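You operate a simulated robot arm through the tools that you are given. There is no shell and no other tool. Be economical: measure what you need, move in short steps, check, and stop when the job is done.

You are at the controls of a simulated two-armed robot. One attempt, no reset.

Task
Stand small can 760 on the separator's purple mat, open it, close it and hang tag 962 on it.
Fine: take the tag from the tag rail; lay the lid on the separator's shelf meanwhile. Set down upright: what you pick out.
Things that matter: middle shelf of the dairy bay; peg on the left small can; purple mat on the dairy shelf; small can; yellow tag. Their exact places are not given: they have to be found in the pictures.

Only the result counts: the job must be done as asked and must still hold three seconds after the hand-in. Knocking over, shifting, dropping, spilling or breaking anything else fails it. A push-on lid holds only when it is set on centred and level and pressed home; a screw cap is set on level and turned clockwise until tight.

Robot
Two 6-joint arms with two-finger grippers on one trunk, on a base that drives. Base frame: it is fixed to the floor where the robot stands at the start and does not move with it; the origin is under the middle of the robot, x ahead of it, y to its left, z up; the surface under the hand at the start is at about z = 0.72. Lengths are in m, angles in degrees, forces in N, time in s.
The left shoulder is at the start at [0.03, 0.178, 0.838], the right one opposite. With the tool pointing down near the work surface each hand reaches from about 0.32 to 0.84 m from the robot's upright axis, wherever it stands, measured 20 degrees to its own side. Places, roughly: middle shelf of the dairy bay [0.7, -0.4, 0.7]; peg on the left small can [0.4, 0.1, 0.8]; purple mat on the dairy shelf [0.5, -0.6, 0.7]. Payload 2.54 kg a hand.
The tool frame of a hand sits at the grasp point between the pads (the TCP): z along the fingers, y along the line on which they close. The tips reach 0.03 m beyond it. Largest opening 0.116 m; the body of the gripper starts 0.095 m behind the TCP.
Orientation is that of the tool frame in the base frame, as a unit quaternion [x, y, z, w]. With the fingers straight down and closing along the base's y, the tool's x points along the base's -x, its y along +y and its z along -z.

Tools
- The arms move only by the tool jog_arm. It takes "left_moves", "right_moves" or both (then of equal length, played together; a hand with none holds still); each is a list of rows, each a list of 7 numbers: the opening, from 0 (shut) to 1 (fully open), then the shift along the tool's x, y, z in mm, then the turn, a rotation vector about the tool's x, y, z in degrees. In form: [[hand, tx, ty, tz, wx, wy, wz], ...]. A call has 1 to 8 rows; each row is the pose to reach, as a shift and turn from the pose commanded when the call began, along the tool's axes at that moment. A row lasts 0.2 s, in which the tool goes at most 0.05 m and 8.6 degrees; a call with a longer step from one row to the next is refused whole, and so is a gripper value outside its range. A pose out of reach is approached as far as the arm can. The call stops where the force on the tool passes 90 N (or 10 N more than at its start, if that is more) or the arm is blocked; 0.2 s more then pass. The fingers move at their own pace (about 0.153 m/s each) and stop on an object; they squeeze with about 42 N. The grip force told is the motor's: it shows also when the fingers shut on nothing. Time passes only in rows, and 0.2 s behind the last, so rows that repeat a pose let the fingers close. The reply holds the time, the measured pose of the TCP, the force on the tool along the base axes, the opening and the grip force, in the units named above and with some noise, with the torque about the TCP (base axes, N m) and any sound that the robot's microphone picked up.
- Cameras (640 x 400 px; columns grow to the right, rows downward): "scene" is now at [0.0407, -0.0002, 1.5518]; the picture's right is [-0.01, -1.00, 0.00], its down [-0.83, 0.01, -0.56] and it looks along [0.56, -0.00, -0.83] (base axes); focal length 293 px, centre (320, 200). "left" rides on the left gripper at [0.069, 0.015, -0.122] in its tool frame; the picture's right is [-0.21, 0.98, 0.00], its down [-0.83, -0.18, -0.53] and it looks along [-0.52, -0.11, 0.85] (tool axes); focal length 251 px, centre (320, 200). "right" rides on the right gripper at [0.069, -0.015, -0.122] in its tool frame; the picture's right is [0.21, 0.98, 0.00], its down [-0.83, 0.18, -0.53] and it looks along [-0.52, 0.11, 0.85] (tool axes); focal length 251 px, centre (320, 200).
- camera(camera): a new picture of that camera. It takes no simulated time.
- slide_trunk(by): slides the trunk up (or, below 0, down) by that many m; the arms and the scene camera ride with it, the base frame stays. It gives what a move gives, with no picture.
- steer(legs): drives the robot by 1 to 6 legs, each [ahead, left, turn to the left] in m, m and degrees, along the robot's own axes; the way and the turn of a leg run together, so that a leg with both is an arc; at most 1.5 m and 180 degrees a leg. The arms and the cameras ride along, it lands a little off, and it stops where it bumps. It gives what a move gives.
- head_to(pan, tilt): turns the head with the scene camera to pan (to the left, within 143 degrees either way) and tilt (down, from -29 to 69), counted from straight ahead of the robot. It gives what a move gives.
- pixel_to_xyz(camera, pixels): for up to 12 pixels [column, row] of the newest picture of that camera ("zoom" is the newest enlarged one), the place [x, y, z] in the base frame of the surface seen there, good to about 0.003 m. It takes no simulated time.
- inspect(camera, box): a new picture of the part [left, top, right, bottom] of that camera's present view, enlarged. It takes no simulated time.
- close_job(): hands the job in; it is judged then, once.

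Work in short steps. Measure before you move; look again where a grasp or a placing could have gone wrong, and mend it. You have 80 turns and 62 pictures in all, those below and enlarged ones among them. Open the grippers and draw the arms clear of the work before you hand the job in, unless the task says otherwise; then end with one line.

The tools are called after "Emit:" as name(argument=value, ...) on one line, values as JSON. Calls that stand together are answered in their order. jog_arm: Moves the arms, as the interface text tells. Its arguments: {"type":"object","properties":{"left_moves":{"type":"array","items":{"type":"array","items":{"type":"number"}}},"right_moves":{"type":"array","items":{"type":"array","items":{"type":"number"}}}},"required":[]} The other tools are called the same way: slide_trunk (by) slides the trunk up or down; steer (legs) drives the base; head_to (pan, tilt) turns the head that bears the scene camera; camera (camera) takes a picture; pixel_to_xyz (camera, pixels) gives the place of the surface under pixels of a picture; inspect (camera, box) takes an enlarged picture of a part of a camera's view; close_job () hands the job in.

At the start:

```text
time_s: 0.0
left_tcp_pos: [0.4266, 0.0499, 1.1673]
left_tcp_rot: [0.0, 1.0, 0.0, 0.0]
left_force: [0.1, -0.8, 0.2]
left_wrist_torque: [0.0, 0.01, 0.0]
left_finger_gap: 0.1161
left_grip_force: 0.1
right_tcp_pos: [0.4722, -0.3897, 1.1507]
right_tcp_rot: [-0.001, 1.0, 0.0, 0.0]
right_force: [0.9, 0.1, 0.1]
right_wrist_torque: [0.0, -0.03, 0.0]
right_finger_gap: 0.1162
right_grip_force: 0.2
trunk travel left (down, up): [-0.05, 0.49]
robot x, y, heading: [0.0017, 0.0008, -0.2]
head pan, tilt: [-0.5, 56.1]
```

scene: 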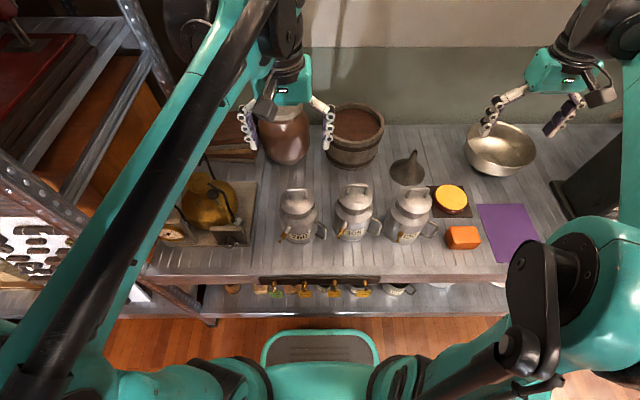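
right: 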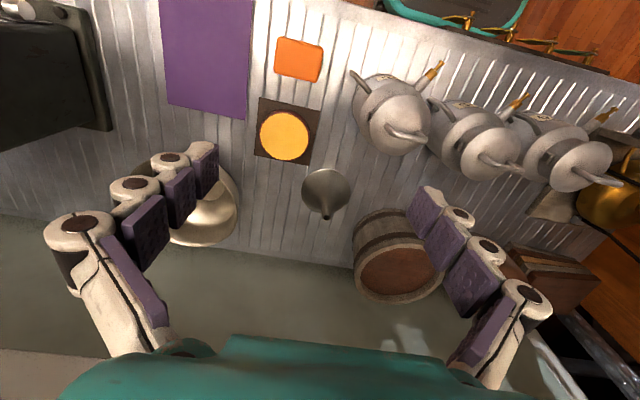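
left: 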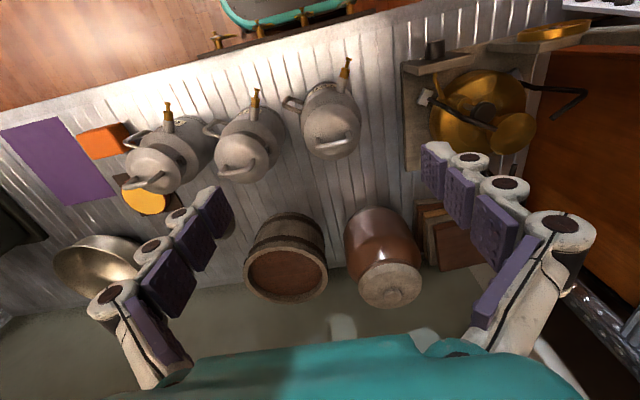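

The scene shows three cans at about (298,215), (354,212) and (409,215), with tags on the rail near (330,285). I enlarge both areas to read the numbers.

Emit:
inspect(camera="scene", box=[260, 170, 460, 295])

Emit:
inspect(camera="scene", box=[220, 260, 420, 310])

```text
3.20 times, centred on (360, 232) of scene
```

zoom: 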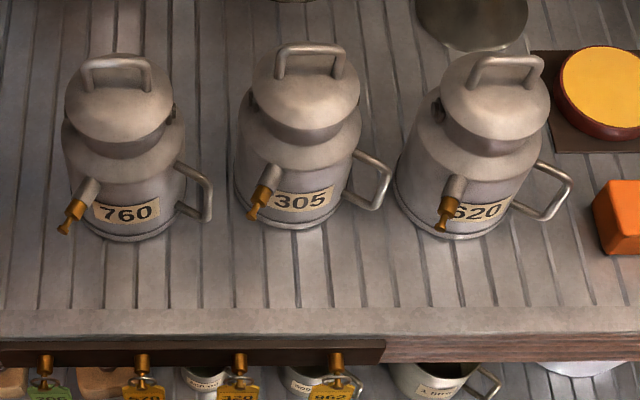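

```text
3.20 times, centred on (320, 285) of scene
```

zoom: 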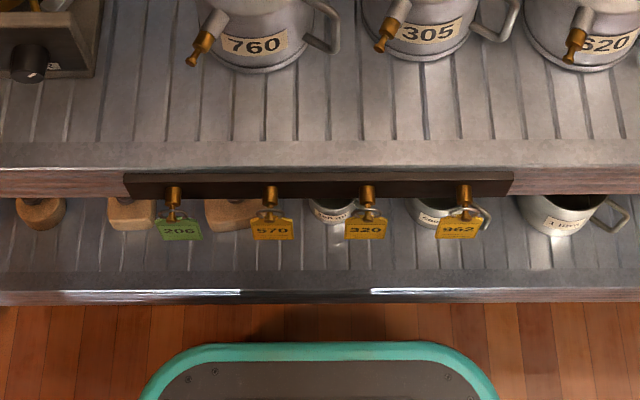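

Can 760 is the left one and tag 962 is the rightmost on the rail. I measure can, mat, tag and the surroundings.

Emit:
pixel_to_xyz(camera="zoom", pixels=[[465, 196], [465, 188], [458, 228], [478, 210], [445, 228], [365, 190], [320, 190], [320, 150], [230, 70], [190, 62], [205, 40], [520, 190]])

Emit:
pixel_to_xyz(camera="scene", pixels=[[298, 192], [287, 192], [309, 192], [296, 206], [280, 240], [298, 243], [324, 232], [478, 205], [519, 204], [498, 262], [541, 240], [463, 230]])

Emit:
inspect(camera="left", box=[260, 50, 400, 170])

```text
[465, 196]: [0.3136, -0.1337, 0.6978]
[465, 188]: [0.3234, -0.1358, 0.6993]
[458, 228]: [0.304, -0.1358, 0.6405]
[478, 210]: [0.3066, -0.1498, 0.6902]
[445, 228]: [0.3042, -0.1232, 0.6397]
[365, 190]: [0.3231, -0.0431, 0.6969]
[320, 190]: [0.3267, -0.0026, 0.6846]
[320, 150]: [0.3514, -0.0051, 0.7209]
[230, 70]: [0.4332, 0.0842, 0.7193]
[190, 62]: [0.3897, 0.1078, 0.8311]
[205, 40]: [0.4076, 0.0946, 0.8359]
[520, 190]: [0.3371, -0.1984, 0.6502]
```

```text
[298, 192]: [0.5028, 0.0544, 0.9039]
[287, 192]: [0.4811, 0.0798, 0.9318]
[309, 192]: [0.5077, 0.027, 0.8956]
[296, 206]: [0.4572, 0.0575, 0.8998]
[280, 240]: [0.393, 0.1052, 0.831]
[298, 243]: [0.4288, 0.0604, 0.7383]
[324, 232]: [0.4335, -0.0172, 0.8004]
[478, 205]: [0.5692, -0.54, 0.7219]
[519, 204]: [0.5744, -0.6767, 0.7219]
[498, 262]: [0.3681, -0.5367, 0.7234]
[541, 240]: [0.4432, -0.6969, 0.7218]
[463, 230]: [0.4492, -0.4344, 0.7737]
```

```text
3.33 times, centred on (330, 110) of left
```

zoom: 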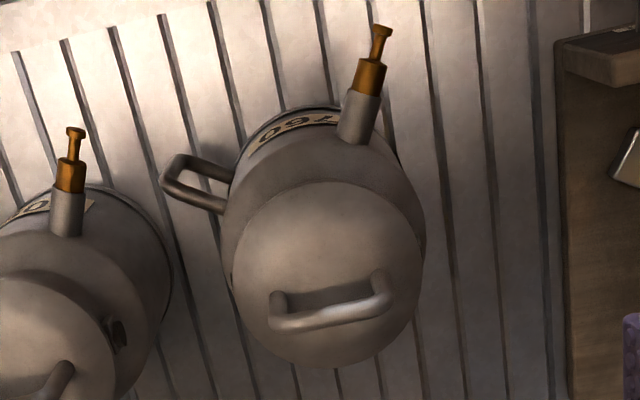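

The left can 760 (centre near x 0.485, y 0.06, lid at z≈0.90) carries the brass peg at (0.39, 0.107, 0.831). I bring the left hand back, lower and tilted, for a side view with its camera.

Emit:
jog_arm(left_moves=[[1, 21, 0, 31, 0, -7.5, 0], [1, 42, 0, 62, 0, -15, 0], [1, 63, 0, 93, 0, -22.5, 0], [1, 84, 0, 124, 0, -30, 0], [1, 105, 0, 155, 0, -37.5, 0], [1, 127, 0, 187, 0, -45, 0]])

Emit:
camera(camera="left")

```text
time_s: 1.4
left_tcp_pos: [0.2996, 0.0532, 0.9771]
left_tcp_rot: [0.0, 0.924, -0.001, 0.383]
left_force: [-0.4, 0.6, -0.7]
left_wrist_torque: [-0.02, -0.02, -0.01]
left_finger_gap: 0.1161
left_grip_force: 0.0
right_tcp_pos: [0.4724, -0.389, 1.1509]
right_tcp_rot: [0.0, 1.0, 0.0, -0.001]
right_force: [0.7, -0.5, 0.1]
right_wrist_torque: [0.02, -0.03, 0.01]
right_finger_gap: 0.1161
right_grip_force: 0.0
trunk travel left (down, up): [-0.05, 0.49]
robot x, y, heading: [-0.0019, 0.0012, -0.1]
head pan, tilt: [-0.5, 56.1]
```

```text
55 pictures are left
```

left: 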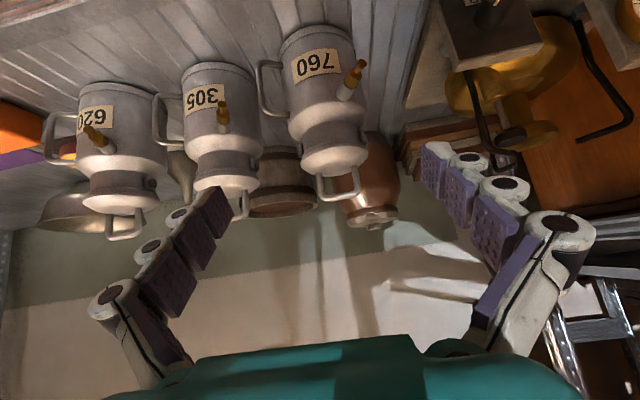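

Can 760 appears upside down at (325,110). I enlarge it.

Emit:
inspect(camera="left", box=[240, 10, 400, 210])

Emit:
inspect(camera="left", box=[40, 50, 280, 250])

```text
2.00 times, centred on (320, 110) of left
```

zoom: 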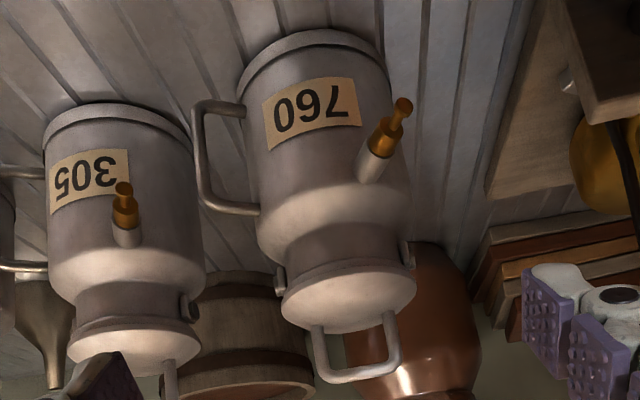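

```text
2.00 times, centred on (160, 150) of left
```

zoom: 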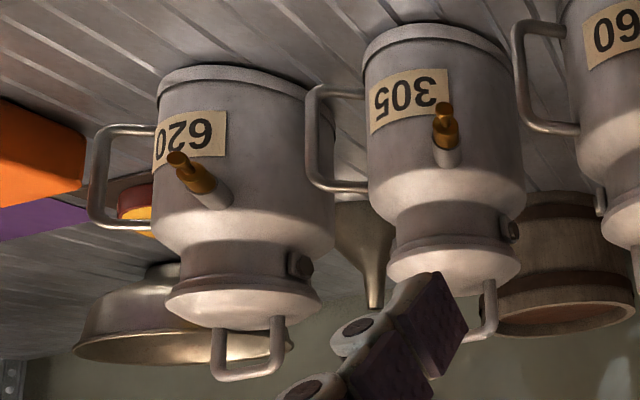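

I measure the can's features in the left view (zoom pixel /2 plus (160,10)).

Emit:
pixel_to_xyz(camera="left", pixels=[[290, 85], [320, 100], [364, 112], [301, 137], [325, 135], [356, 132], [330, 147], [332, 163], [319, 185], [340, 197], [357, 180], [260, 85]])

Emit:
pixel_to_xyz(camera="left", pixels=[[361, 62], [358, 69], [352, 79], [346, 92], [303, 28], [283, 50], [349, 35], [367, 145], [302, 156], [277, 115], [290, 110], [260, 70]])

```text
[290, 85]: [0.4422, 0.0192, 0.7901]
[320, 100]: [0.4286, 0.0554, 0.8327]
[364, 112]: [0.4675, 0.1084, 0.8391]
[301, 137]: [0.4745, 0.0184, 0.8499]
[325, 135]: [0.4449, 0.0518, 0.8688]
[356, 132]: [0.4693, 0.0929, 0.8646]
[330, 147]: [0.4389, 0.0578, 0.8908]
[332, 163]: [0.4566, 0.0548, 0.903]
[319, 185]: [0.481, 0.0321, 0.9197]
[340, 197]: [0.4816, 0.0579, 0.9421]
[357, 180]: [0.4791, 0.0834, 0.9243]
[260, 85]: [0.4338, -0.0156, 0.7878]
```

```text
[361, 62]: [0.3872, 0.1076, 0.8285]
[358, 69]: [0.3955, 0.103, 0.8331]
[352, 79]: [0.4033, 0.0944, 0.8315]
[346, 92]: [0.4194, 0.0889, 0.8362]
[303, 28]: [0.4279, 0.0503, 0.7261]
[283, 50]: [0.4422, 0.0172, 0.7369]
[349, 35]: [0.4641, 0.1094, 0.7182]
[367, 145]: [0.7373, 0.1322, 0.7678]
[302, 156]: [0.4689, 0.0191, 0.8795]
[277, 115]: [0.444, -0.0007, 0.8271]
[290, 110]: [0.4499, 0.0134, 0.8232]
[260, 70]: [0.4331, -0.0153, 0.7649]
```

The can's centre is about (0.482, 0.058), neck radius ≈0.038 at z≈0.868, ears on ±y, lid handle bar at z 0.942. I look at the scene again, closer on the can and its left neighbour, to plan a grip on the neck from the +y side.

Emit:
inspect(camera="scene", box=[150, 140, 350, 265])

```text
3.20 times, centred on (250, 202) of scene
```

zoom: 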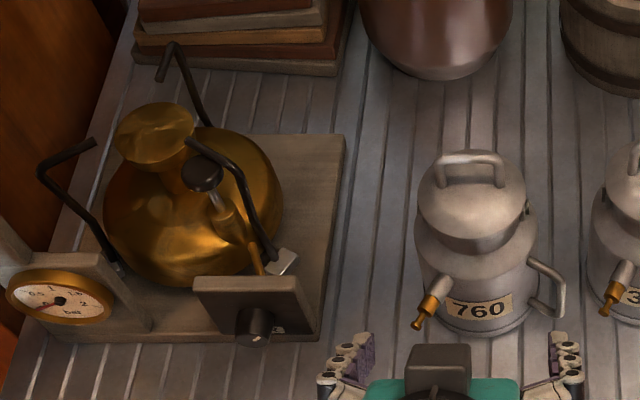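

Now I measure the brass machine's height and the can's features in this zoom.

Emit:
pixel_to_xyz(camera="zoom", pixels=[[202, 170], [165, 50], [70, 150], [155, 125], [280, 190], [270, 290], [278, 262], [340, 145], [527, 205], [422, 318], [432, 302], [445, 290]])

Emit:
pixel_to_xyz(camera="zoom", pixels=[[443, 165], [472, 158], [500, 162], [475, 200], [475, 240], [430, 245], [525, 240], [560, 275], [530, 262], [555, 312], [600, 155], [240, 160]])

```text
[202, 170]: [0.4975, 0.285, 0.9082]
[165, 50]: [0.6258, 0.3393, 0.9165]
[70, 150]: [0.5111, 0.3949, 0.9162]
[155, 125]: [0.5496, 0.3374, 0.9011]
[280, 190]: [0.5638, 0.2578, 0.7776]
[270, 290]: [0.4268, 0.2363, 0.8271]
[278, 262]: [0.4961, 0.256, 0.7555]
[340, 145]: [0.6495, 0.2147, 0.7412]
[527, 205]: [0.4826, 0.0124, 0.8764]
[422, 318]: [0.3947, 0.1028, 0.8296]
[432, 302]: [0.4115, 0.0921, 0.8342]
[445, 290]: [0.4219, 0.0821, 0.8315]
```

```text
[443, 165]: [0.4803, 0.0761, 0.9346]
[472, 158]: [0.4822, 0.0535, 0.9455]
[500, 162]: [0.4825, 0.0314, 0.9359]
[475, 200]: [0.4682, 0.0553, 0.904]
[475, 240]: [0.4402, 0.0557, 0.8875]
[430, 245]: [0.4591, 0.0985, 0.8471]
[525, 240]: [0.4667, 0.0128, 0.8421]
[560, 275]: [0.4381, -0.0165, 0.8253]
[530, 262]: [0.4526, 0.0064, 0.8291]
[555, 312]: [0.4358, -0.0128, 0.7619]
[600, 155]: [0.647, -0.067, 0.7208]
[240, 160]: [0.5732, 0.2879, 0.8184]
```

The machine to the left (rod at (0.498,0.285,0.908)) rules out a pure −y approach, so I'll grip the neck from the front-left at about 48°. First I back the base 0.15 m to give the arm room.

Emit:
steer(legs=[[-0.15, 0, 0]])

```text
time_s: 2.8
left_tcp_pos: [0.1469, 0.0527, 0.9788]
left_tcp_rot: [0.002, 0.924, -0.001, 0.383]
left_force: [-0.2, 0.7, 0.4]
left_wrist_torque: [0.03, 0.0, -0.02]
left_finger_gap: 0.1161
left_grip_force: 0.0
right_tcp_pos: [0.3155, -0.3916, 1.1518]
right_tcp_rot: [0.003, 1.0, 0.0, 0.0]
right_force: [-0.6, 0.0, 0.3]
right_wrist_torque: [0.02, -0.05, -0.01]
right_finger_gap: 0.1162
right_grip_force: 0.1
trunk travel left (down, up): [-0.05, 0.49]
robot x, y, heading: [-0.1526, -0.0005, -0.4]
head pan, tilt: [-0.5, 56.1]
```

Backed off cleanly. Now I level the fingers and move the left hand to the front-left of the can at a safe height.

Emit:
jog_arm(left_moves=[[1, -15, 23, 15, 0, -7.5, 0], [1, -30, 46, 30, 0, -15, 0], [1, -45, 70, 45, 0, -22.5, 0], [1, -60, 93, 60, 0, -30, 0], [1, -76, 117, 76, 0, -37.5, 0], [1, -92, 140, 92, 0, -45, 0]])

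Emit:
jog_arm(left_moves=[[1, 0, 0, 0, 8, 0, 0], [1, 0, 0, 0, 16, 0, 0], [1, 0, 0, 0, 24, 0, 0], [1, 0, 0, 0, 32, 0, 0], [1, 0, 0, 0, 40, 0, 0], [1, 0, 0, 0, 48, 0, 0]])

Emit:
camera(camera="scene")

```text
time_s: 3.9
left_tcp_pos: [0.2889, 0.1423, 1.019]
left_tcp_rot: [0.003, 0.778, -0.003, 0.628]
left_force: [0.2, -0.3, -0.4]
left_wrist_torque: [0.0, -0.05, -0.01]
left_finger_gap: 0.1162
left_grip_force: 0.1
left hand out of reach, approached as far as the arm can: row 5
right_tcp_pos: [0.3165, -0.3923, 1.1513]
right_tcp_rot: [0.002, 1.0, 0.0, 0.001]
right_force: [-1.3, -0.8, -0.2]
right_wrist_torque: [-0.05, -0.07, -0.01]
right_finger_gap: 0.1161
right_grip_force: 0.0
trunk travel left (down, up): [-0.05, 0.49]
robot x, y, heading: [-0.1503, -0.0002, -0.3]
head pan, tilt: [-0.5, 56.1]
stopped in row 5 (left hand): the arm was blocked; the commanded pose is now the measured one
```

```text
time_s: 5.3
left_tcp_pos: [0.2892, 0.1429, 1.0187]
left_tcp_rot: [0.258, 0.71, -0.319, 0.573]
left_force: [0.5, 0.0, -0.2]
left_wrist_torque: [-0.01, -0.01, -0.03]
left_finger_gap: 0.1161
left_grip_force: 0.0
left hand out of reach, approached as far as the arm can: row 1, 2
right_tcp_pos: [0.3182, -0.3917, 1.1504]
right_tcp_rot: [0.003, 1.0, 0.0, 0.001]
right_force: [0.4, -0.3, -0.4]
right_wrist_torque: [-0.05, 0.01, 0.01]
right_finger_gap: 0.116
right_grip_force: 0.0
trunk travel left (down, up): [-0.05, 0.49]
robot x, y, heading: [-0.1521, 0.0014, -0.2]
head pan, tilt: [-0.5, 56.1]
```

```text
51 pictures are left
```

scene: 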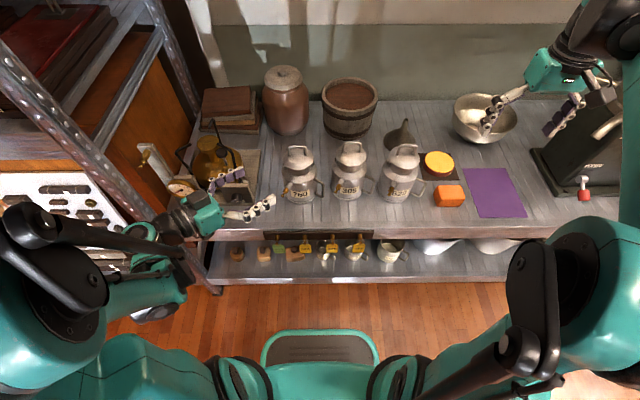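

The fingers now point front-right with 8° down pitch but the closing axis rolls by 9°. I correct the roll and go to a stand-off 0.15 m before the neck.

Emit:
jog_arm(left_moves=[[1, 27, 27, 15, 0, 0, 4.5], [1, 53, 54, 30, 0, 0, 9.1], [1, 80, 81, 45, 0, 0, 9.1], [1, 107, 109, 60, 0, 0, 9.1]])

Emit:
camera(camera="left")

Emit:
inspect(camera="scene", box=[160, 120, 360, 245])

```text
time_s: 6.3
left_tcp_pos: [0.4058, 0.1767, 0.9132]
left_tcp_rot: [0.314, 0.688, -0.272, 0.595]
left_force: [-0.2, -0.7, 0.2]
left_wrist_torque: [0.01, 0.01, -0.02]
left_finger_gap: 0.1158
left_grip_force: 0.0
left hand out of reach, approached as far as the arm can: row 2, 3, 4
right_tcp_pos: [0.3187, -0.3928, 1.1509]
right_tcp_rot: [0.002, 1.0, 0.0, 0.0]
right_force: [1.0, 0.3, 0.2]
right_wrist_torque: [-0.04, 0.0, 0.02]
right_finger_gap: 0.1161
right_grip_force: 0.0
trunk travel left (down, up): [-0.05, 0.49]
robot x, y, heading: [-0.1533, 0.0008, -0.4]
head pan, tilt: [-0.5, 56.1]
```

```text
50 pictures are left
```

left: 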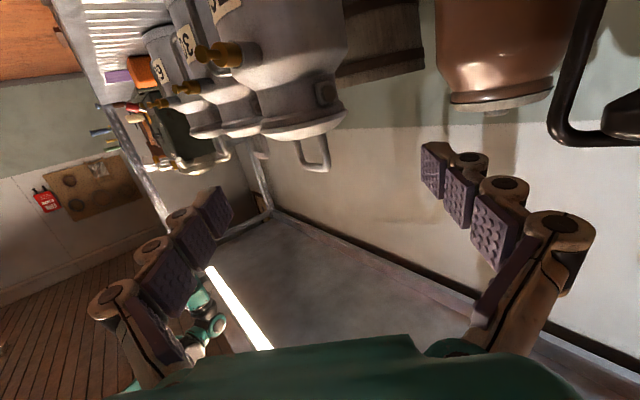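

```text
3.20 times, centred on (260, 182) of scene
```

zoom: 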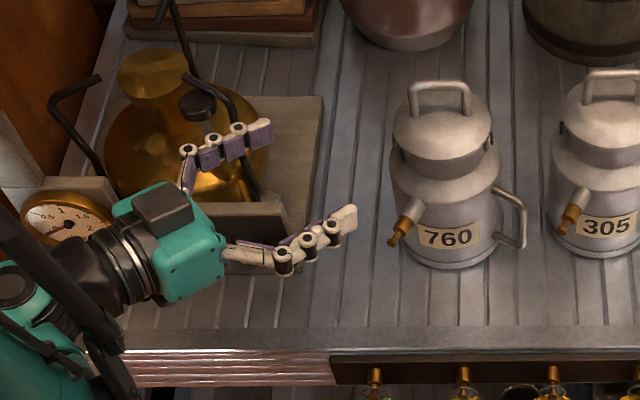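

The orientation is right but the arm is cramped: TCP stopped 3 cm off. I back the base another 0.10 m and then approach.

Emit:
steer(legs=[[-0.1, 0, 0]])

```text
time_s: 7.5
left_tcp_pos: [0.3059, 0.1763, 0.9135]
left_tcp_rot: [0.313, 0.688, -0.271, 0.596]
left_force: [-1.1, 0.6, 0.1]
left_wrist_torque: [-0.01, 0.02, 0.05]
left_finger_gap: 0.1157
left_grip_force: 0.0
right_tcp_pos: [0.2184, -0.3904, 1.1504]
right_tcp_rot: [0.002, 1.0, 0.0, 0.0]
right_force: [-0.7, 0.0, 0.4]
right_wrist_torque: [-0.02, -0.09, -0.01]
right_finger_gap: 0.116
right_grip_force: 0.0
trunk travel left (down, up): [-0.05, 0.49]
robot x, y, heading: [-0.2512, 0.0023, -0.3]
head pan, tilt: [-0.5, 56.1]
```

I move to the stand-off, keeping a margin in height in case the commanded pose differs from the measured one.

Emit:
jog_arm(left_moves=[[1, -3, 19, 30, 0, 0, 0], [1, -6, 37, 59, 0, 0, 0], [1, -10, 56, 88, 0, 0, 0]])

Emit:
camera(camera="left")

```text
time_s: 8.2
left_tcp_pos: [0.4077, 0.1445, 0.9114]
left_tcp_rot: [0.313, 0.689, -0.271, 0.595]
left_force: [-0.6, 0.2, -0.6]
left_wrist_torque: [0.03, 0.0, -0.01]
left_finger_gap: 0.1161
left_grip_force: 0.1
right_tcp_pos: [0.2215, -0.3924, 1.1514]
right_tcp_rot: [0.002, 1.0, 0.0, 0.0]
right_force: [-0.4, 0.3, -0.3]
right_wrist_torque: [0.02, 0.0, 0.04]
right_finger_gap: 0.1158
right_grip_force: 0.0
trunk travel left (down, up): [-0.05, 0.49]
robot x, y, heading: [-0.2504, 0.0009, -0.2]
head pan, tilt: [-0.5, 56.1]
```

```text
48 pictures are left
```

left: 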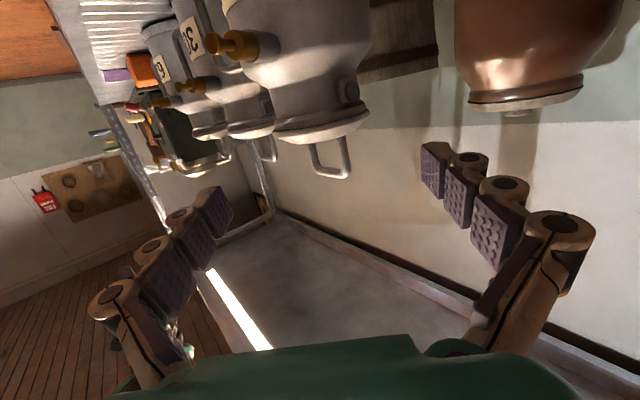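

The neck shows at (310,100) with one ear at (347,92). I measure these before going in.

Emit:
pixel_to_xyz(camera="left", pixels=[[347, 92], [272, 105], [300, 105], [330, 100], [280, 128], [310, 130], [365, 112], [275, 80], [310, 80], [212, 45], [227, 44], [363, 78]])

Emit:
inspect(camera="left", box=[200, 0, 400, 190])

```text
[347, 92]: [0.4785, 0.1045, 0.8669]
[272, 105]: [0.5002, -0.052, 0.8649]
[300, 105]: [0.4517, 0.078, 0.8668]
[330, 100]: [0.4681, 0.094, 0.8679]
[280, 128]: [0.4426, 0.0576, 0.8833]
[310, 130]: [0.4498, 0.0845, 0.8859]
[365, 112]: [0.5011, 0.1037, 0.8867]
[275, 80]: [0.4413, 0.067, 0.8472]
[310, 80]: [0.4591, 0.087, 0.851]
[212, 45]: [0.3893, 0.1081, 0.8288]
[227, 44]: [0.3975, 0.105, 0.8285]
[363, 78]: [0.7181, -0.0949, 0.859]
```

```text
2.11 times, centred on (300, 95) of left
```

zoom: 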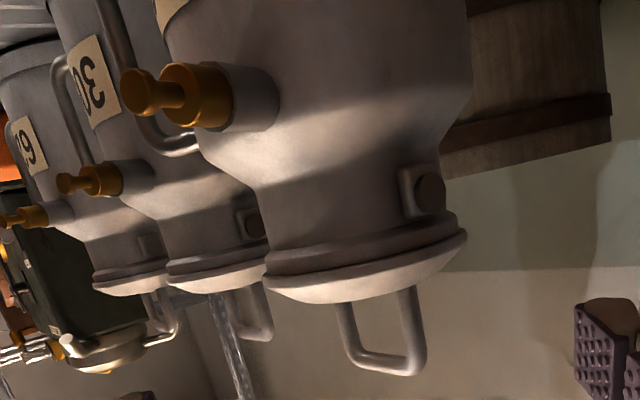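

The neck is clear between z 0.852 and 0.878. I level the fingers and lower to z≈0.867 at the stand-off.

Emit:
jog_arm(left_moves=[[1, 22, 0, 0, 0, -4, 0], [1, 44, -1, 0, 0, -8.2, 0]])

```text
time_s: 8.8
left_tcp_pos: [0.4022, 0.1496, 0.8682]
left_tcp_rot: [0.293, 0.644, -0.293, 0.643]
left_force: [0.2, 0.7, -0.7]
left_wrist_torque: [-0.03, 0.03, 0.01]
left_finger_gap: 0.1159
left_grip_force: 0.0
right_tcp_pos: [0.2213, -0.3916, 1.1512]
right_tcp_rot: [0.002, 1.0, 0.0, 0.001]
right_force: [0.8, 0.1, 0.0]
right_wrist_torque: [0.02, -0.02, 0.04]
right_finger_gap: 0.1158
right_grip_force: 0.0
trunk travel left (down, up): [-0.05, 0.49]
robot x, y, heading: [-0.2525, -0.001, -0.4]
head pan, tilt: [-0.5, 56.1]
```

Level and lined up; the neck is 0.121 m straight ahead. I go in.

Emit:
jog_arm(left_moves=[[1, 0, 0, 40, 0, 0, 0], [1, 0, 0, 80, 0, 0, 0], [1, 1, 0, 105, 0, 0, 0], [1, 1, 0, 121, 0, 0, 0]])

Emit:
inspect(camera="scene", box=[220, 110, 380, 210])

Emit:
camera(camera="left")

```text
time_s: 9.8
left_tcp_pos: [0.4828, 0.0547, 0.8654]
left_tcp_rot: [0.294, 0.644, -0.294, 0.642]
left_force: [0.1, 0.5, -0.6]
left_wrist_torque: [0.01, -0.03, -0.02]
left_finger_gap: 0.1159
left_grip_force: 0.1
right_tcp_pos: [0.2206, -0.3912, 1.1511]
right_tcp_rot: [0.003, 1.0, 0.0, 0.0]
right_force: [0.7, -0.3, 0.4]
right_wrist_torque: [-0.01, -0.01, 0.01]
right_finger_gap: 0.116
right_grip_force: 0.0
trunk travel left (down, up): [-0.05, 0.49]
robot x, y, heading: [-0.2493, 0.0015, -0.5]
head pan, tilt: [-0.5, 56.1]
```

```text
4.00 times, centred on (300, 160) of scene
```

zoom: 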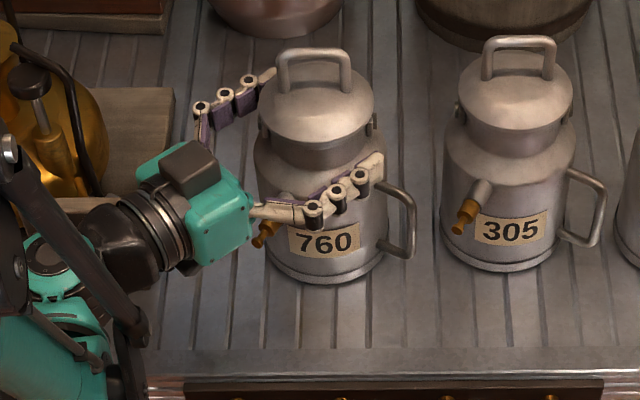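

```text
45 pictures are left
```

left: 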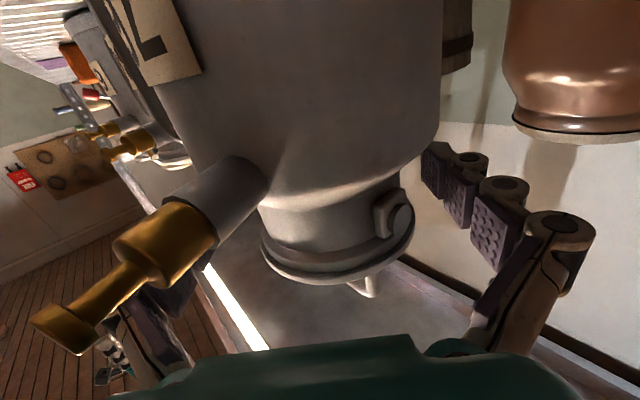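

The fingers straddle the neck below the lid flange. I close the gripper.

Emit:
jog_arm(left_moves=[[0.85, -1, 0, 0, 0, 0, 0], [0.55, -1, 0, 0, 0, 0, 0], [0.4, -1, 0, 0, 0, 0, 0], [0.4, -1, 0, 0, 0, 0, 0]])

Emit:
inspect(camera="scene", box=[220, 110, 380, 210])

```text
time_s: 10.8
left_tcp_pos: [0.4823, 0.056, 0.8657]
left_tcp_rot: [0.295, 0.644, -0.295, 0.641]
left_force: [0.9, 0.2, -0.3]
left_wrist_torque: [0.02, 0.01, 0.04]
left_finger_gap: 0.0748
left_grip_force: 42.0
right_tcp_pos: [0.2212, -0.391, 1.1498]
right_tcp_rot: [0.002, 1.0, 0.001, 0.0]
right_force: [-0.3, -0.2, 0.2]
right_wrist_torque: [-0.01, 0.01, 0.01]
right_finger_gap: 0.116
right_grip_force: 0.0
trunk travel left (down, up): [-0.05, 0.49]
robot x, y, heading: [-0.252, -0.0014, -0.6]
head pan, tilt: [-0.5, 56.1]
```

```text
4.00 times, centred on (300, 160) of scene
```

zoom: 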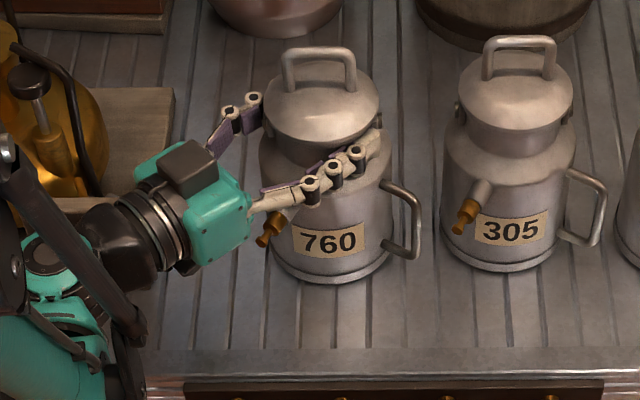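

Gap 0.075 m with 42 N: the neck is held. I lift straight up 0.09 m and check.

Emit:
jog_arm(left_moves=[[0.4, -15, 0, 0, 0, 0, 0], [0.4, -40, 0, 0, 0, 0, 0], [0.4, -65, 0, 0, 0, 0, 0], [0.4, -90, 0, 0, 0, 0, 0]])

Emit:
camera(camera="scene")

```text
time_s: 11.8
left_tcp_pos: [0.4803, 0.055, 0.9548]
left_tcp_rot: [0.294, 0.644, -0.294, 0.642]
left_force: [0.0, 0.1, -6.0]
left_wrist_torque: [0.03, -0.04, 0.03]
left_finger_gap: 0.0745
left_grip_force: 42.0
right_tcp_pos: [0.221, -0.392, 1.1509]
right_tcp_rot: [0.003, 1.0, 0.0, 0.0]
right_force: [-0.9, 0.3, -0.2]
right_wrist_torque: [-0.01, -0.02, 0.0]
right_finger_gap: 0.1161
right_grip_force: 0.1
trunk travel left (down, up): [-0.05, 0.49]
robot x, y, heading: [-0.2515, -0.0025, -0.3]
head pan, tilt: [-0.5, 56.1]
```

```text
43 pictures are left
```

scene: 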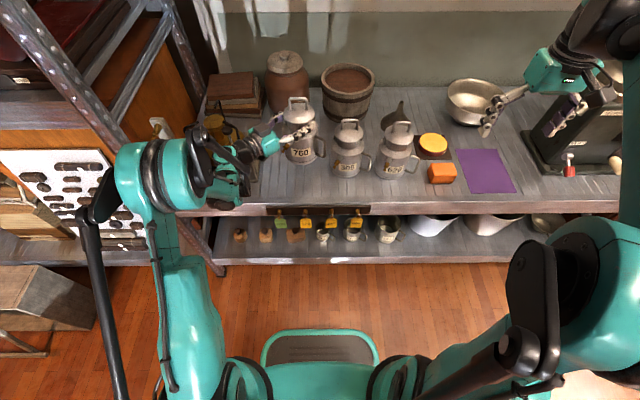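

The can hangs freely (6 N). I drive back, then right along the shelf, keeping off from the shelf for now.

Emit:
steer(legs=[[-0.22, 0, 0], [0, -0.674, 0]])

Emit:
camera(camera="scene")

```text
time_s: 16.9
left_tcp_pos: [0.2529, -0.6336, 0.9543]
left_tcp_rot: [0.299, 0.642, -0.299, 0.64]
left_force: [0.3, -0.1, -6.2]
left_wrist_torque: [0.07, -0.02, 0.0]
left_finger_gap: 0.0747
left_grip_force: 41.4
right_tcp_pos: [-0.0137, -1.0782, 1.1496]
right_tcp_rot: [0.011, 1.0, 0.0, -0.001]
right_force: [-0.1, -0.6, 0.2]
right_wrist_torque: [-0.01, -0.02, -0.03]
right_finger_gap: 0.1158
right_grip_force: 0.1
trunk travel left (down, up): [-0.05, 0.49]
robot x, y, heading: [-0.4776, -0.6752, -1.4]
head pan, tilt: [-0.5, 56.1]
```

```text
42 pictures are left
```

scene: 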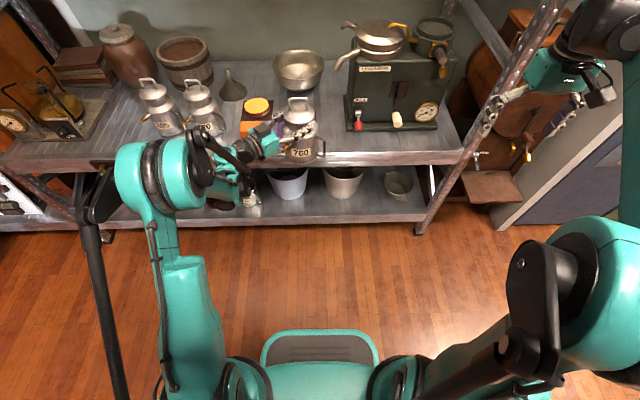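

The can is carried at (0.253, −0.634). I drive forward 0.217 m with a small heading correction, ending above the mat.

Emit:
steer(legs=[[0.217, 0.0, 1.2]])

Emit:
inspect(camera="scene", box=[200, 60, 440, 210])

```text
time_s: 18.5
left_tcp_pos: [0.4661, -0.6259, 0.9535]
left_tcp_rot: [0.292, 0.645, -0.293, 0.643]
left_force: [0.7, -0.2, -6.3]
left_wrist_torque: [0.02, -0.07, 0.0]
left_finger_gap: 0.0744
left_grip_force: 42.1
right_tcp_pos: [0.2077, -1.0725, 1.1502]
right_tcp_rot: [0.002, 1.0, 0.0, -0.001]
right_force: [0.5, -0.4, -0.2]
right_wrist_torque: [0.0, 0.03, -0.03]
right_finger_gap: 0.1159
right_grip_force: 0.1
trunk travel left (down, up): [-0.05, 0.49]
robot x, y, heading: [-0.2609, -0.6854, -0.3]
head pan, tilt: [-0.5, 56.1]
```

```text
2.67 times, centred on (320, 135) of scene
```

zoom: 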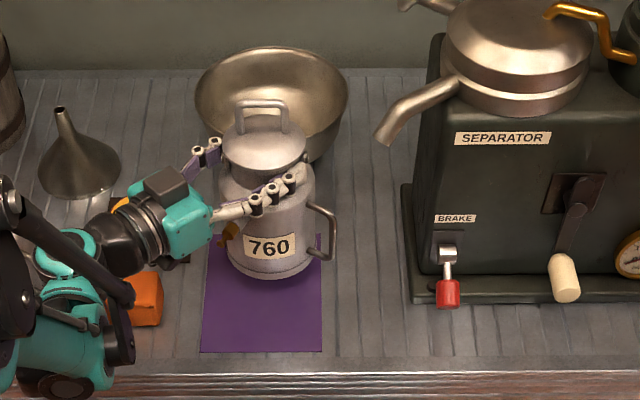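

The can hovers over the mat, with the separator at right. I measure the mat's visible edges to centre it.

Emit:
pixel_to_xyz(camera="zoom", pixels=[[205, 348], [318, 348], [318, 285], [207, 285], [333, 230], [270, 105], [265, 165], [410, 300], [415, 190], [400, 120]])

```text
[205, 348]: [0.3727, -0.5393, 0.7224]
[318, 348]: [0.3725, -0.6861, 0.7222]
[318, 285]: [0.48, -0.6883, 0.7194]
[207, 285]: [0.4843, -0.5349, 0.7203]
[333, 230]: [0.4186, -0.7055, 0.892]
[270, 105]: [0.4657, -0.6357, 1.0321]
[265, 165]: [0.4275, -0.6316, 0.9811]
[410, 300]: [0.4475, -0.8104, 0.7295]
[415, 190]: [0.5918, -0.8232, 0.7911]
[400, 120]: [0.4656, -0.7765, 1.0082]
```

Mat centre is (0.472, −0.613). I shift 13 mm left and lower close to the surface.

Emit:
jog_arm(left_moves=[[0.4, 0, 11, -7, 0, 0, 0], [0.4, 30, 11, -7, 0, 0, 0], [0.4, 60, 11, -7, 0, 0, 0], [0.4, 82, 11, -7, 0, 0, 0], [0.4, 86, 11, -7, 0, 0, 0], [0.4, 88, 11, -7, 0, 0, 0], [0.4, 89, 11, -7, 0, 0, 0]])

```text
time_s: 20.1
left_tcp_pos: [0.4691, -0.6116, 0.8646]
left_tcp_rot: [0.293, 0.644, -0.294, 0.642]
left_force: [1.6, 0.8, 1.6]
left_wrist_torque: [0.36, -0.11, -0.11]
left_finger_gap: 0.0744
left_grip_force: 41.9
right_tcp_pos: [0.2057, -1.0729, 1.1505]
right_tcp_rot: [0.002, 1.0, 0.001, 0.0]
right_force: [-0.6, 0.5, -0.5]
right_wrist_torque: [-0.01, 0.01, 0.01]
right_finger_gap: 0.1161
right_grip_force: 0.0
trunk travel left (down, up): [-0.05, 0.49]
robot x, y, heading: [-0.262, -0.6794, -0.1]
head pan, tilt: [-0.5, 56.1]
```

The can stands on the mat (force now +1.6 N); I keep holding its neck. The lid's bar runs along y, so I bring the right hand left and turn it 90° to close along x.

Emit:
jog_arm(right_moves=[[1, 0, 45, 0, 0, 0, 8.25], [1, 0, 90, 0, 0, 0, 16.5], [1, 0, 135, 0, 0, 0, 24.75], [1, 0, 180, 0, 0, 0, 33], [1, 0, 225, 0, 0, 0, 41.25], [1, 0, 270, 0, 0, 0, 49.5], [1, 0, 315, 0, 0, 0, 57.75], [1, 0, 350, 0, 0, 0, 66]])

Emit:
camera(camera="scene")

```text
time_s: 21.9
left_tcp_pos: [0.4689, -0.6132, 0.8648]
left_tcp_rot: [0.294, 0.644, -0.294, 0.642]
left_force: [-2.3, 1.3, 2.1]
left_wrist_torque: [-0.16, 0.26, -0.16]
left_finger_gap: 0.0745
left_grip_force: 42.2
right_tcp_pos: [0.2045, -0.7216, 1.1496]
right_tcp_rot: [0.547, 0.837, 0.001, 0.001]
right_force: [0.6, -0.7, -1.4]
right_wrist_torque: [0.01, -0.01, 0.01]
right_finger_gap: 0.1158
right_grip_force: 0.1
trunk travel left (down, up): [-0.05, 0.49]
robot x, y, heading: [-0.2614, -0.6799, -0.1]
head pan, tilt: [-0.5, 56.1]
```

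```text
40 pictures are left
```

scene: 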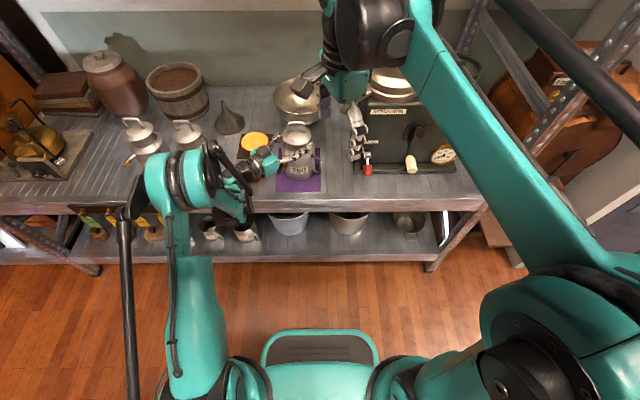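

Rotation works. I measure the lid's bar near (297,127).

Emit:
inspect(camera="scene", box=[256, 100, 352, 200])

```text
4.00 times, centred on (304, 150) of scene
```

zoom: 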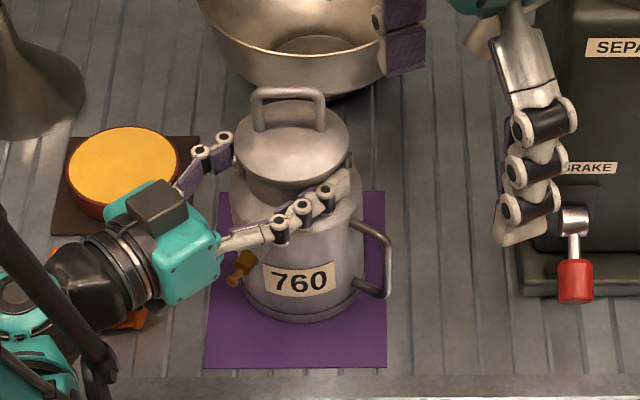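

Emit:
pixel_to_xyz(camera="zoom", pixels=[[257, 95], [270, 93], [287, 93], [303, 94], [319, 97], [290, 130], [290, 170], [246, 270], [240, 283], [236, 145], [348, 150], [290, 118]])

```text
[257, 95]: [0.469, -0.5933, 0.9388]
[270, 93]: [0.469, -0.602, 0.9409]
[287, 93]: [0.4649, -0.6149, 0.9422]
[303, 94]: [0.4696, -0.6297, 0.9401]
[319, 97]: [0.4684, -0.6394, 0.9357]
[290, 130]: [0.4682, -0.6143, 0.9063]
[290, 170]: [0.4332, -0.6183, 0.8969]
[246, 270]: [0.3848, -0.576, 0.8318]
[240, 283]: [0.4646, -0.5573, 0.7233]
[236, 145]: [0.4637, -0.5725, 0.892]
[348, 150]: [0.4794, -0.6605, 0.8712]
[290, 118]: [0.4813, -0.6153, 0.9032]
```

Bar centre is about (0.471, −0.616), top z 0.942. I move the right hand above it and finish the turn.

Emit:
jog_arm(right_moves=[[1, -1, 41, 10, 0, 0, 8], [1, -3, 82, 20, 0, 0, 16], [1, -4, 123, 35, 0, 0, 24], [1, -6, 164, 50, 0, 0, 24], [1, -7, 205, 65, 0, 0, 24], [1, -9, 246, 82, 0, 0, 24], [1, -10, 286, 100, 0, 0, 24]])

Emit:
camera(camera="right")

```text
time_s: 23.5
left_tcp_pos: [0.4699, -0.6122, 0.8646]
left_tcp_rot: [0.293, 0.644, -0.295, 0.642]
left_force: [2.0, -3.9, 3.3]
left_wrist_torque: [-0.78, -0.57, -0.04]
left_finger_gap: 0.0746
left_grip_force: 41.4
right_tcp_pos: [0.4364, -0.6288, 1.0341]
right_tcp_rot: [0.708, 0.706, 0.0, 0.0]
right_force: [0.7, -0.6, 0.5]
right_wrist_torque: [0.01, -0.01, 0.03]
right_finger_gap: 0.1159
right_grip_force: 0.1
right hand out of reach, approached as far as the arm can: row 6, 7
trunk travel left (down, up): [-0.05, 0.49]
robot x, y, heading: [-0.267, -0.6818, 0.0]
head pan, tilt: [-0.5, 56.1]
```

```text
38 pictures are left
```

right: 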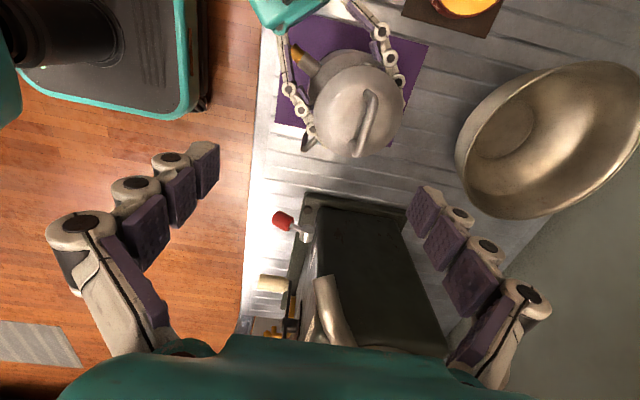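

The right arm falls 3 cm short at this height. I lift the can 15 mm with the left hand, bring it 30 mm nearer (still wholly on the mat) and set it down again.

Emit:
jog_arm(left_moves=[[0.4, -8, 0, 0, 0, 0, 0], [0.4, -15, 0, 0, 0, 0, 0], [0.4, -15, -12, -9, 0, 0, 0], [0.4, -15, -24, -18, 0, 0, 0], [0.4, -8, -24, -18, 0, 0, 0], [0.4, -2, -24, -18, 0, 0, 0], [0.4, 0, -24, -18, 0, 0, 0]])

Emit:
jog_arm(right_moves=[[1, 0, 0, 20, 0, 0, 0], [1, 0, 0, 45, 0, 0, 0]])

Emit:
camera(camera="right")

```text
time_s: 25.1
left_tcp_pos: [0.4387, -0.6137, 0.8651]
left_tcp_rot: [0.293, 0.645, -0.294, 0.642]
left_force: [0.0, 0.1, -6.5]
left_wrist_torque: [0.04, 0.0, 0.01]
left_finger_gap: 0.0744
left_grip_force: 42.2
right_tcp_pos: [0.4353, -0.6307, 1.034]
right_tcp_rot: [0.708, 0.706, 0.0, 0.0]
right_force: [-0.8, 0.8, -0.4]
right_wrist_torque: [-0.03, 0.02, 0.0]
right_finger_gap: 0.116
right_grip_force: 0.1
trunk travel left (down, up): [-0.05, 0.49]
robot x, y, heading: [-0.2631, -0.6805, -0.4]
head pan, tilt: [-0.5, 56.1]
```

```text
time_s: 25.7
left_tcp_pos: [0.44, -0.6136, 0.8663]
left_tcp_rot: [0.294, 0.644, -0.294, 0.642]
left_force: [0.3, 0.7, -6.3]
left_wrist_torque: [0.02, -0.03, 0.02]
left_finger_gap: 0.0746
left_grip_force: 42.4
right_tcp_pos: [0.4367, -0.628, 0.9876]
right_tcp_rot: [0.709, 0.706, 0.0, 0.0]
right_force: [0.1, 0.4, -0.7]
right_wrist_torque: [-0.01, 0.0, 0.03]
right_finger_gap: 0.116
right_grip_force: 0.1
trunk travel left (down, up): [-0.05, 0.49]
robot x, y, heading: [-0.2625, -0.6847, -0.4]
head pan, tilt: [-0.5, 56.1]
```

```text
37 pictures are left
```

right: 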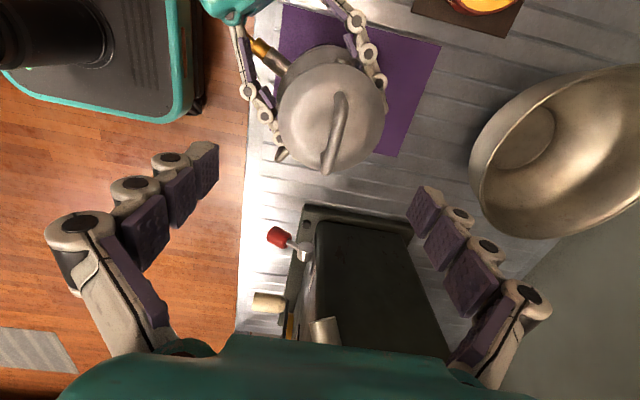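

The left force is still −6.4 N, so the can hangs by a hair. I lower 1–3 mm until it takes the weight.

Emit:
jog_arm(left_moves=[[0.4, 1, 0, 0, 0, 0, 0], [0.4, 2, 0, 0, 0, 0, 0]])

Emit:
inspect(camera="scene", box=[256, 100, 352, 200])

```text
time_s: 26.3
left_tcp_pos: [0.4396, -0.6138, 0.8652]
left_tcp_rot: [0.292, 0.644, -0.294, 0.643]
left_force: [3.9, 3.6, 11.3]
left_wrist_torque: [0.3, 0.09, -0.1]
left_finger_gap: 0.0746
left_grip_force: 42.0
right_tcp_pos: [0.4353, -0.6293, 0.9872]
right_tcp_rot: [0.708, 0.706, 0.0, 0.0]
right_force: [-0.6, -0.5, 0.8]
right_wrist_torque: [0.03, 0.03, 0.0]
right_finger_gap: 0.1161
right_grip_force: 0.0
trunk travel left (down, up): [-0.05, 0.49]
robot x, y, heading: [-0.2665, -0.6814, -0.1]
head pan, tilt: [-0.5, 56.1]
```

```text
4.00 times, centred on (304, 150) of scene
```

zoom: 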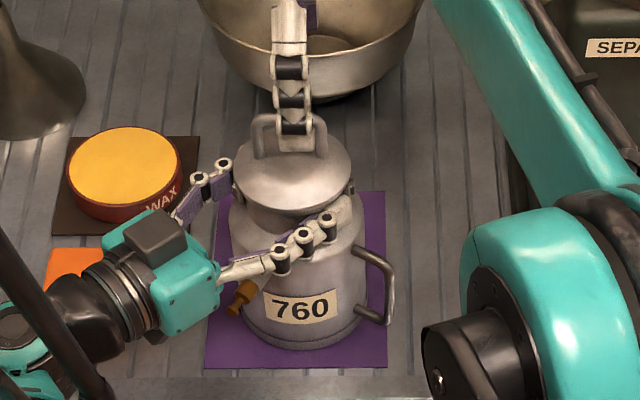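

The can is firmly on the mat. I lower the right hand over the bar at (0.441, −0.617) to TCP z 0.946 and close on it.

Emit:
jog_arm(right_moves=[[1, 12, 5, 20, 0, 0, 0], [1, 12, 5, 41, 0, 0, 0], [0.5, 12, 5, 41, 0, 0, 0], [0.2, 12, 5, 41, 0, 0, 0], [0.0, 12, 5, 41, 0, 0, 0], [0.0, 12, 5, 41, 0, 0, 0]])

Emit:
camera(camera="right")

```text
time_s: 27.7
left_tcp_pos: [0.4389, -0.6146, 0.8646]
left_tcp_rot: [0.293, 0.644, -0.294, 0.643]
left_force: [7.7, 3.7, 21.0]
left_wrist_torque: [-0.32, -0.39, 0.18]
left_finger_gap: 0.0743
left_grip_force: 42.0
right_tcp_pos: [0.4429, -0.6176, 0.9463]
right_tcp_rot: [0.708, 0.706, 0.001, 0.001]
right_force: [-0.1, -1.3, -0.2]
right_wrist_torque: [0.0, 0.01, 0.0]
right_finger_gap: 0.0068
right_grip_force: 34.8
trunk travel left (down, up): [-0.05, 0.49]
robot x, y, heading: [-0.2667, -0.6803, -0.2]
head pan, tilt: [-0.5, 56.1]
heard: snap
```

```text
35 pictures are left
```

right: 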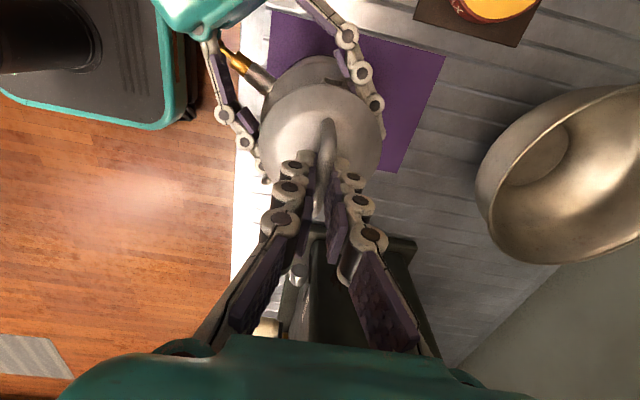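

The bar is held (gap 6.8 mm) and a snap was heard. I pull the lid up gently while the left hand holds the neck.

Emit:
jog_arm(right_moves=[[0, 0, 0, -4, 0, 0, 0], [0, 0, 0, -10, 0, 0, 0], [0, 0, 0, -20, 0, 0, 0], [0, 0, 0, -35, 0, 0, 0]])

Emit:
inspect(camera="scene", box=[256, 90, 352, 200])

```text
time_s: 28.7
left_tcp_pos: [0.4391, -0.6133, 0.8645]
left_tcp_rot: [0.295, 0.642, -0.295, 0.643]
left_force: [7.7, 3.5, 25.1]
left_wrist_torque: [-0.01, -0.04, 0.05]
left_finger_gap: 0.0742
left_grip_force: 41.8
right_tcp_pos: [0.4427, -0.6169, 0.9838]
right_tcp_rot: [0.708, 0.706, 0.001, 0.0]
right_force: [0.5, 0.1, 0.1]
right_wrist_torque: [0.0, 0.04, -0.01]
right_finger_gap: 0.007
right_grip_force: 34.8
trunk travel left (down, up): [-0.05, 0.49]
robot x, y, heading: [-0.2628, -0.6801, -0.3]
head pan, tilt: [-0.5, 56.1]
```

```text
3.64 times, centred on (304, 145) of scene
```

zoom: 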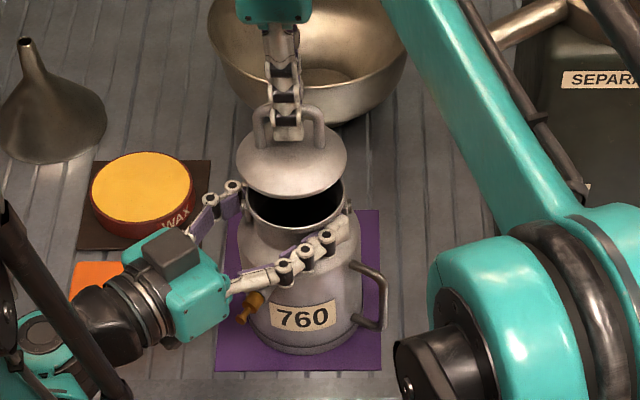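

The lid is off (hand holds it at z≈0.98). I measure the free strip between mat and separator, the spout and the brake lever for a place to lay it.

Emit:
camera(camera="scene")

Emit:
camera(camera="right")

```text
33 pictures are left
```

scene: 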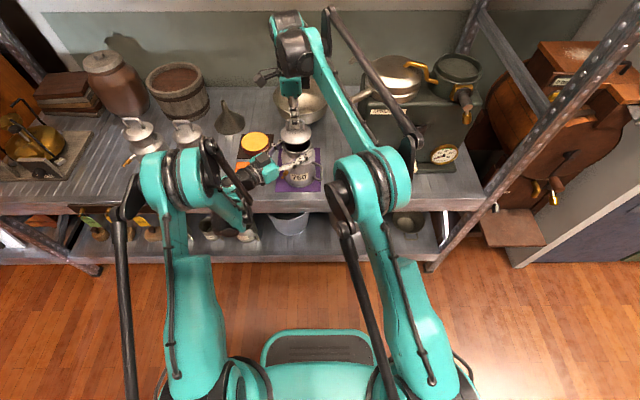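

```text
32 pictures are left
```

right: 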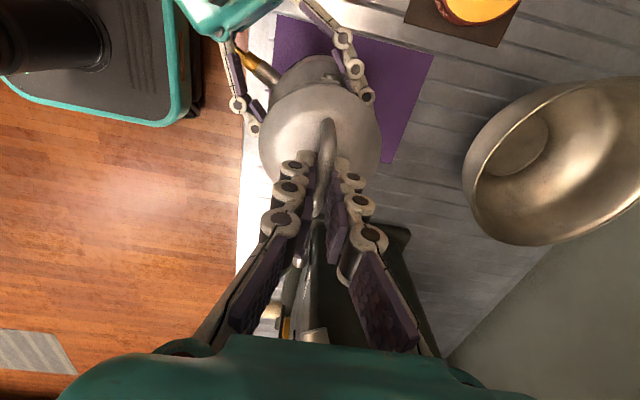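

Emit:
pixel_to_xyz(camera="right", pixels=[[252, 190], [240, 230], [402, 232], [312, 336], [268, 316], [297, 262], [385, 160], [430, 200], [470, 190], [500, 235], [265, 205], [270, 235]])

Emit:
pixel_to_xyz(camera="scene", pixels=[[245, 196], [300, 196], [225, 200], [232, 185], [330, 200], [215, 170], [262, 205], [210, 185]])

```text
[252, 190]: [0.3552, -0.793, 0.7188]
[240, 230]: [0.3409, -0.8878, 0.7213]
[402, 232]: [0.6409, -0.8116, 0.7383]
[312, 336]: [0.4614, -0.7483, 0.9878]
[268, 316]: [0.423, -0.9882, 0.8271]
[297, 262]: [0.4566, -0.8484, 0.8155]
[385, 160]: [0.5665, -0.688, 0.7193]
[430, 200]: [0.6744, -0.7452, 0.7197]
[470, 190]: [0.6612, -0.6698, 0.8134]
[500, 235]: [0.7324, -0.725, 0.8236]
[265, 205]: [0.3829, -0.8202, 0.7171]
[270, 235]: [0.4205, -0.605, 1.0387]
```

```text
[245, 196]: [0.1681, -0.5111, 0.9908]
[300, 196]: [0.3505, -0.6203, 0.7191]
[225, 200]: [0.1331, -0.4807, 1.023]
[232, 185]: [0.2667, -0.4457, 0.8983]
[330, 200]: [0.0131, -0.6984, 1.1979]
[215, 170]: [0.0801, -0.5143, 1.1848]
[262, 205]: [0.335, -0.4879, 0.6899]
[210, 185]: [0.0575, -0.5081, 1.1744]
```

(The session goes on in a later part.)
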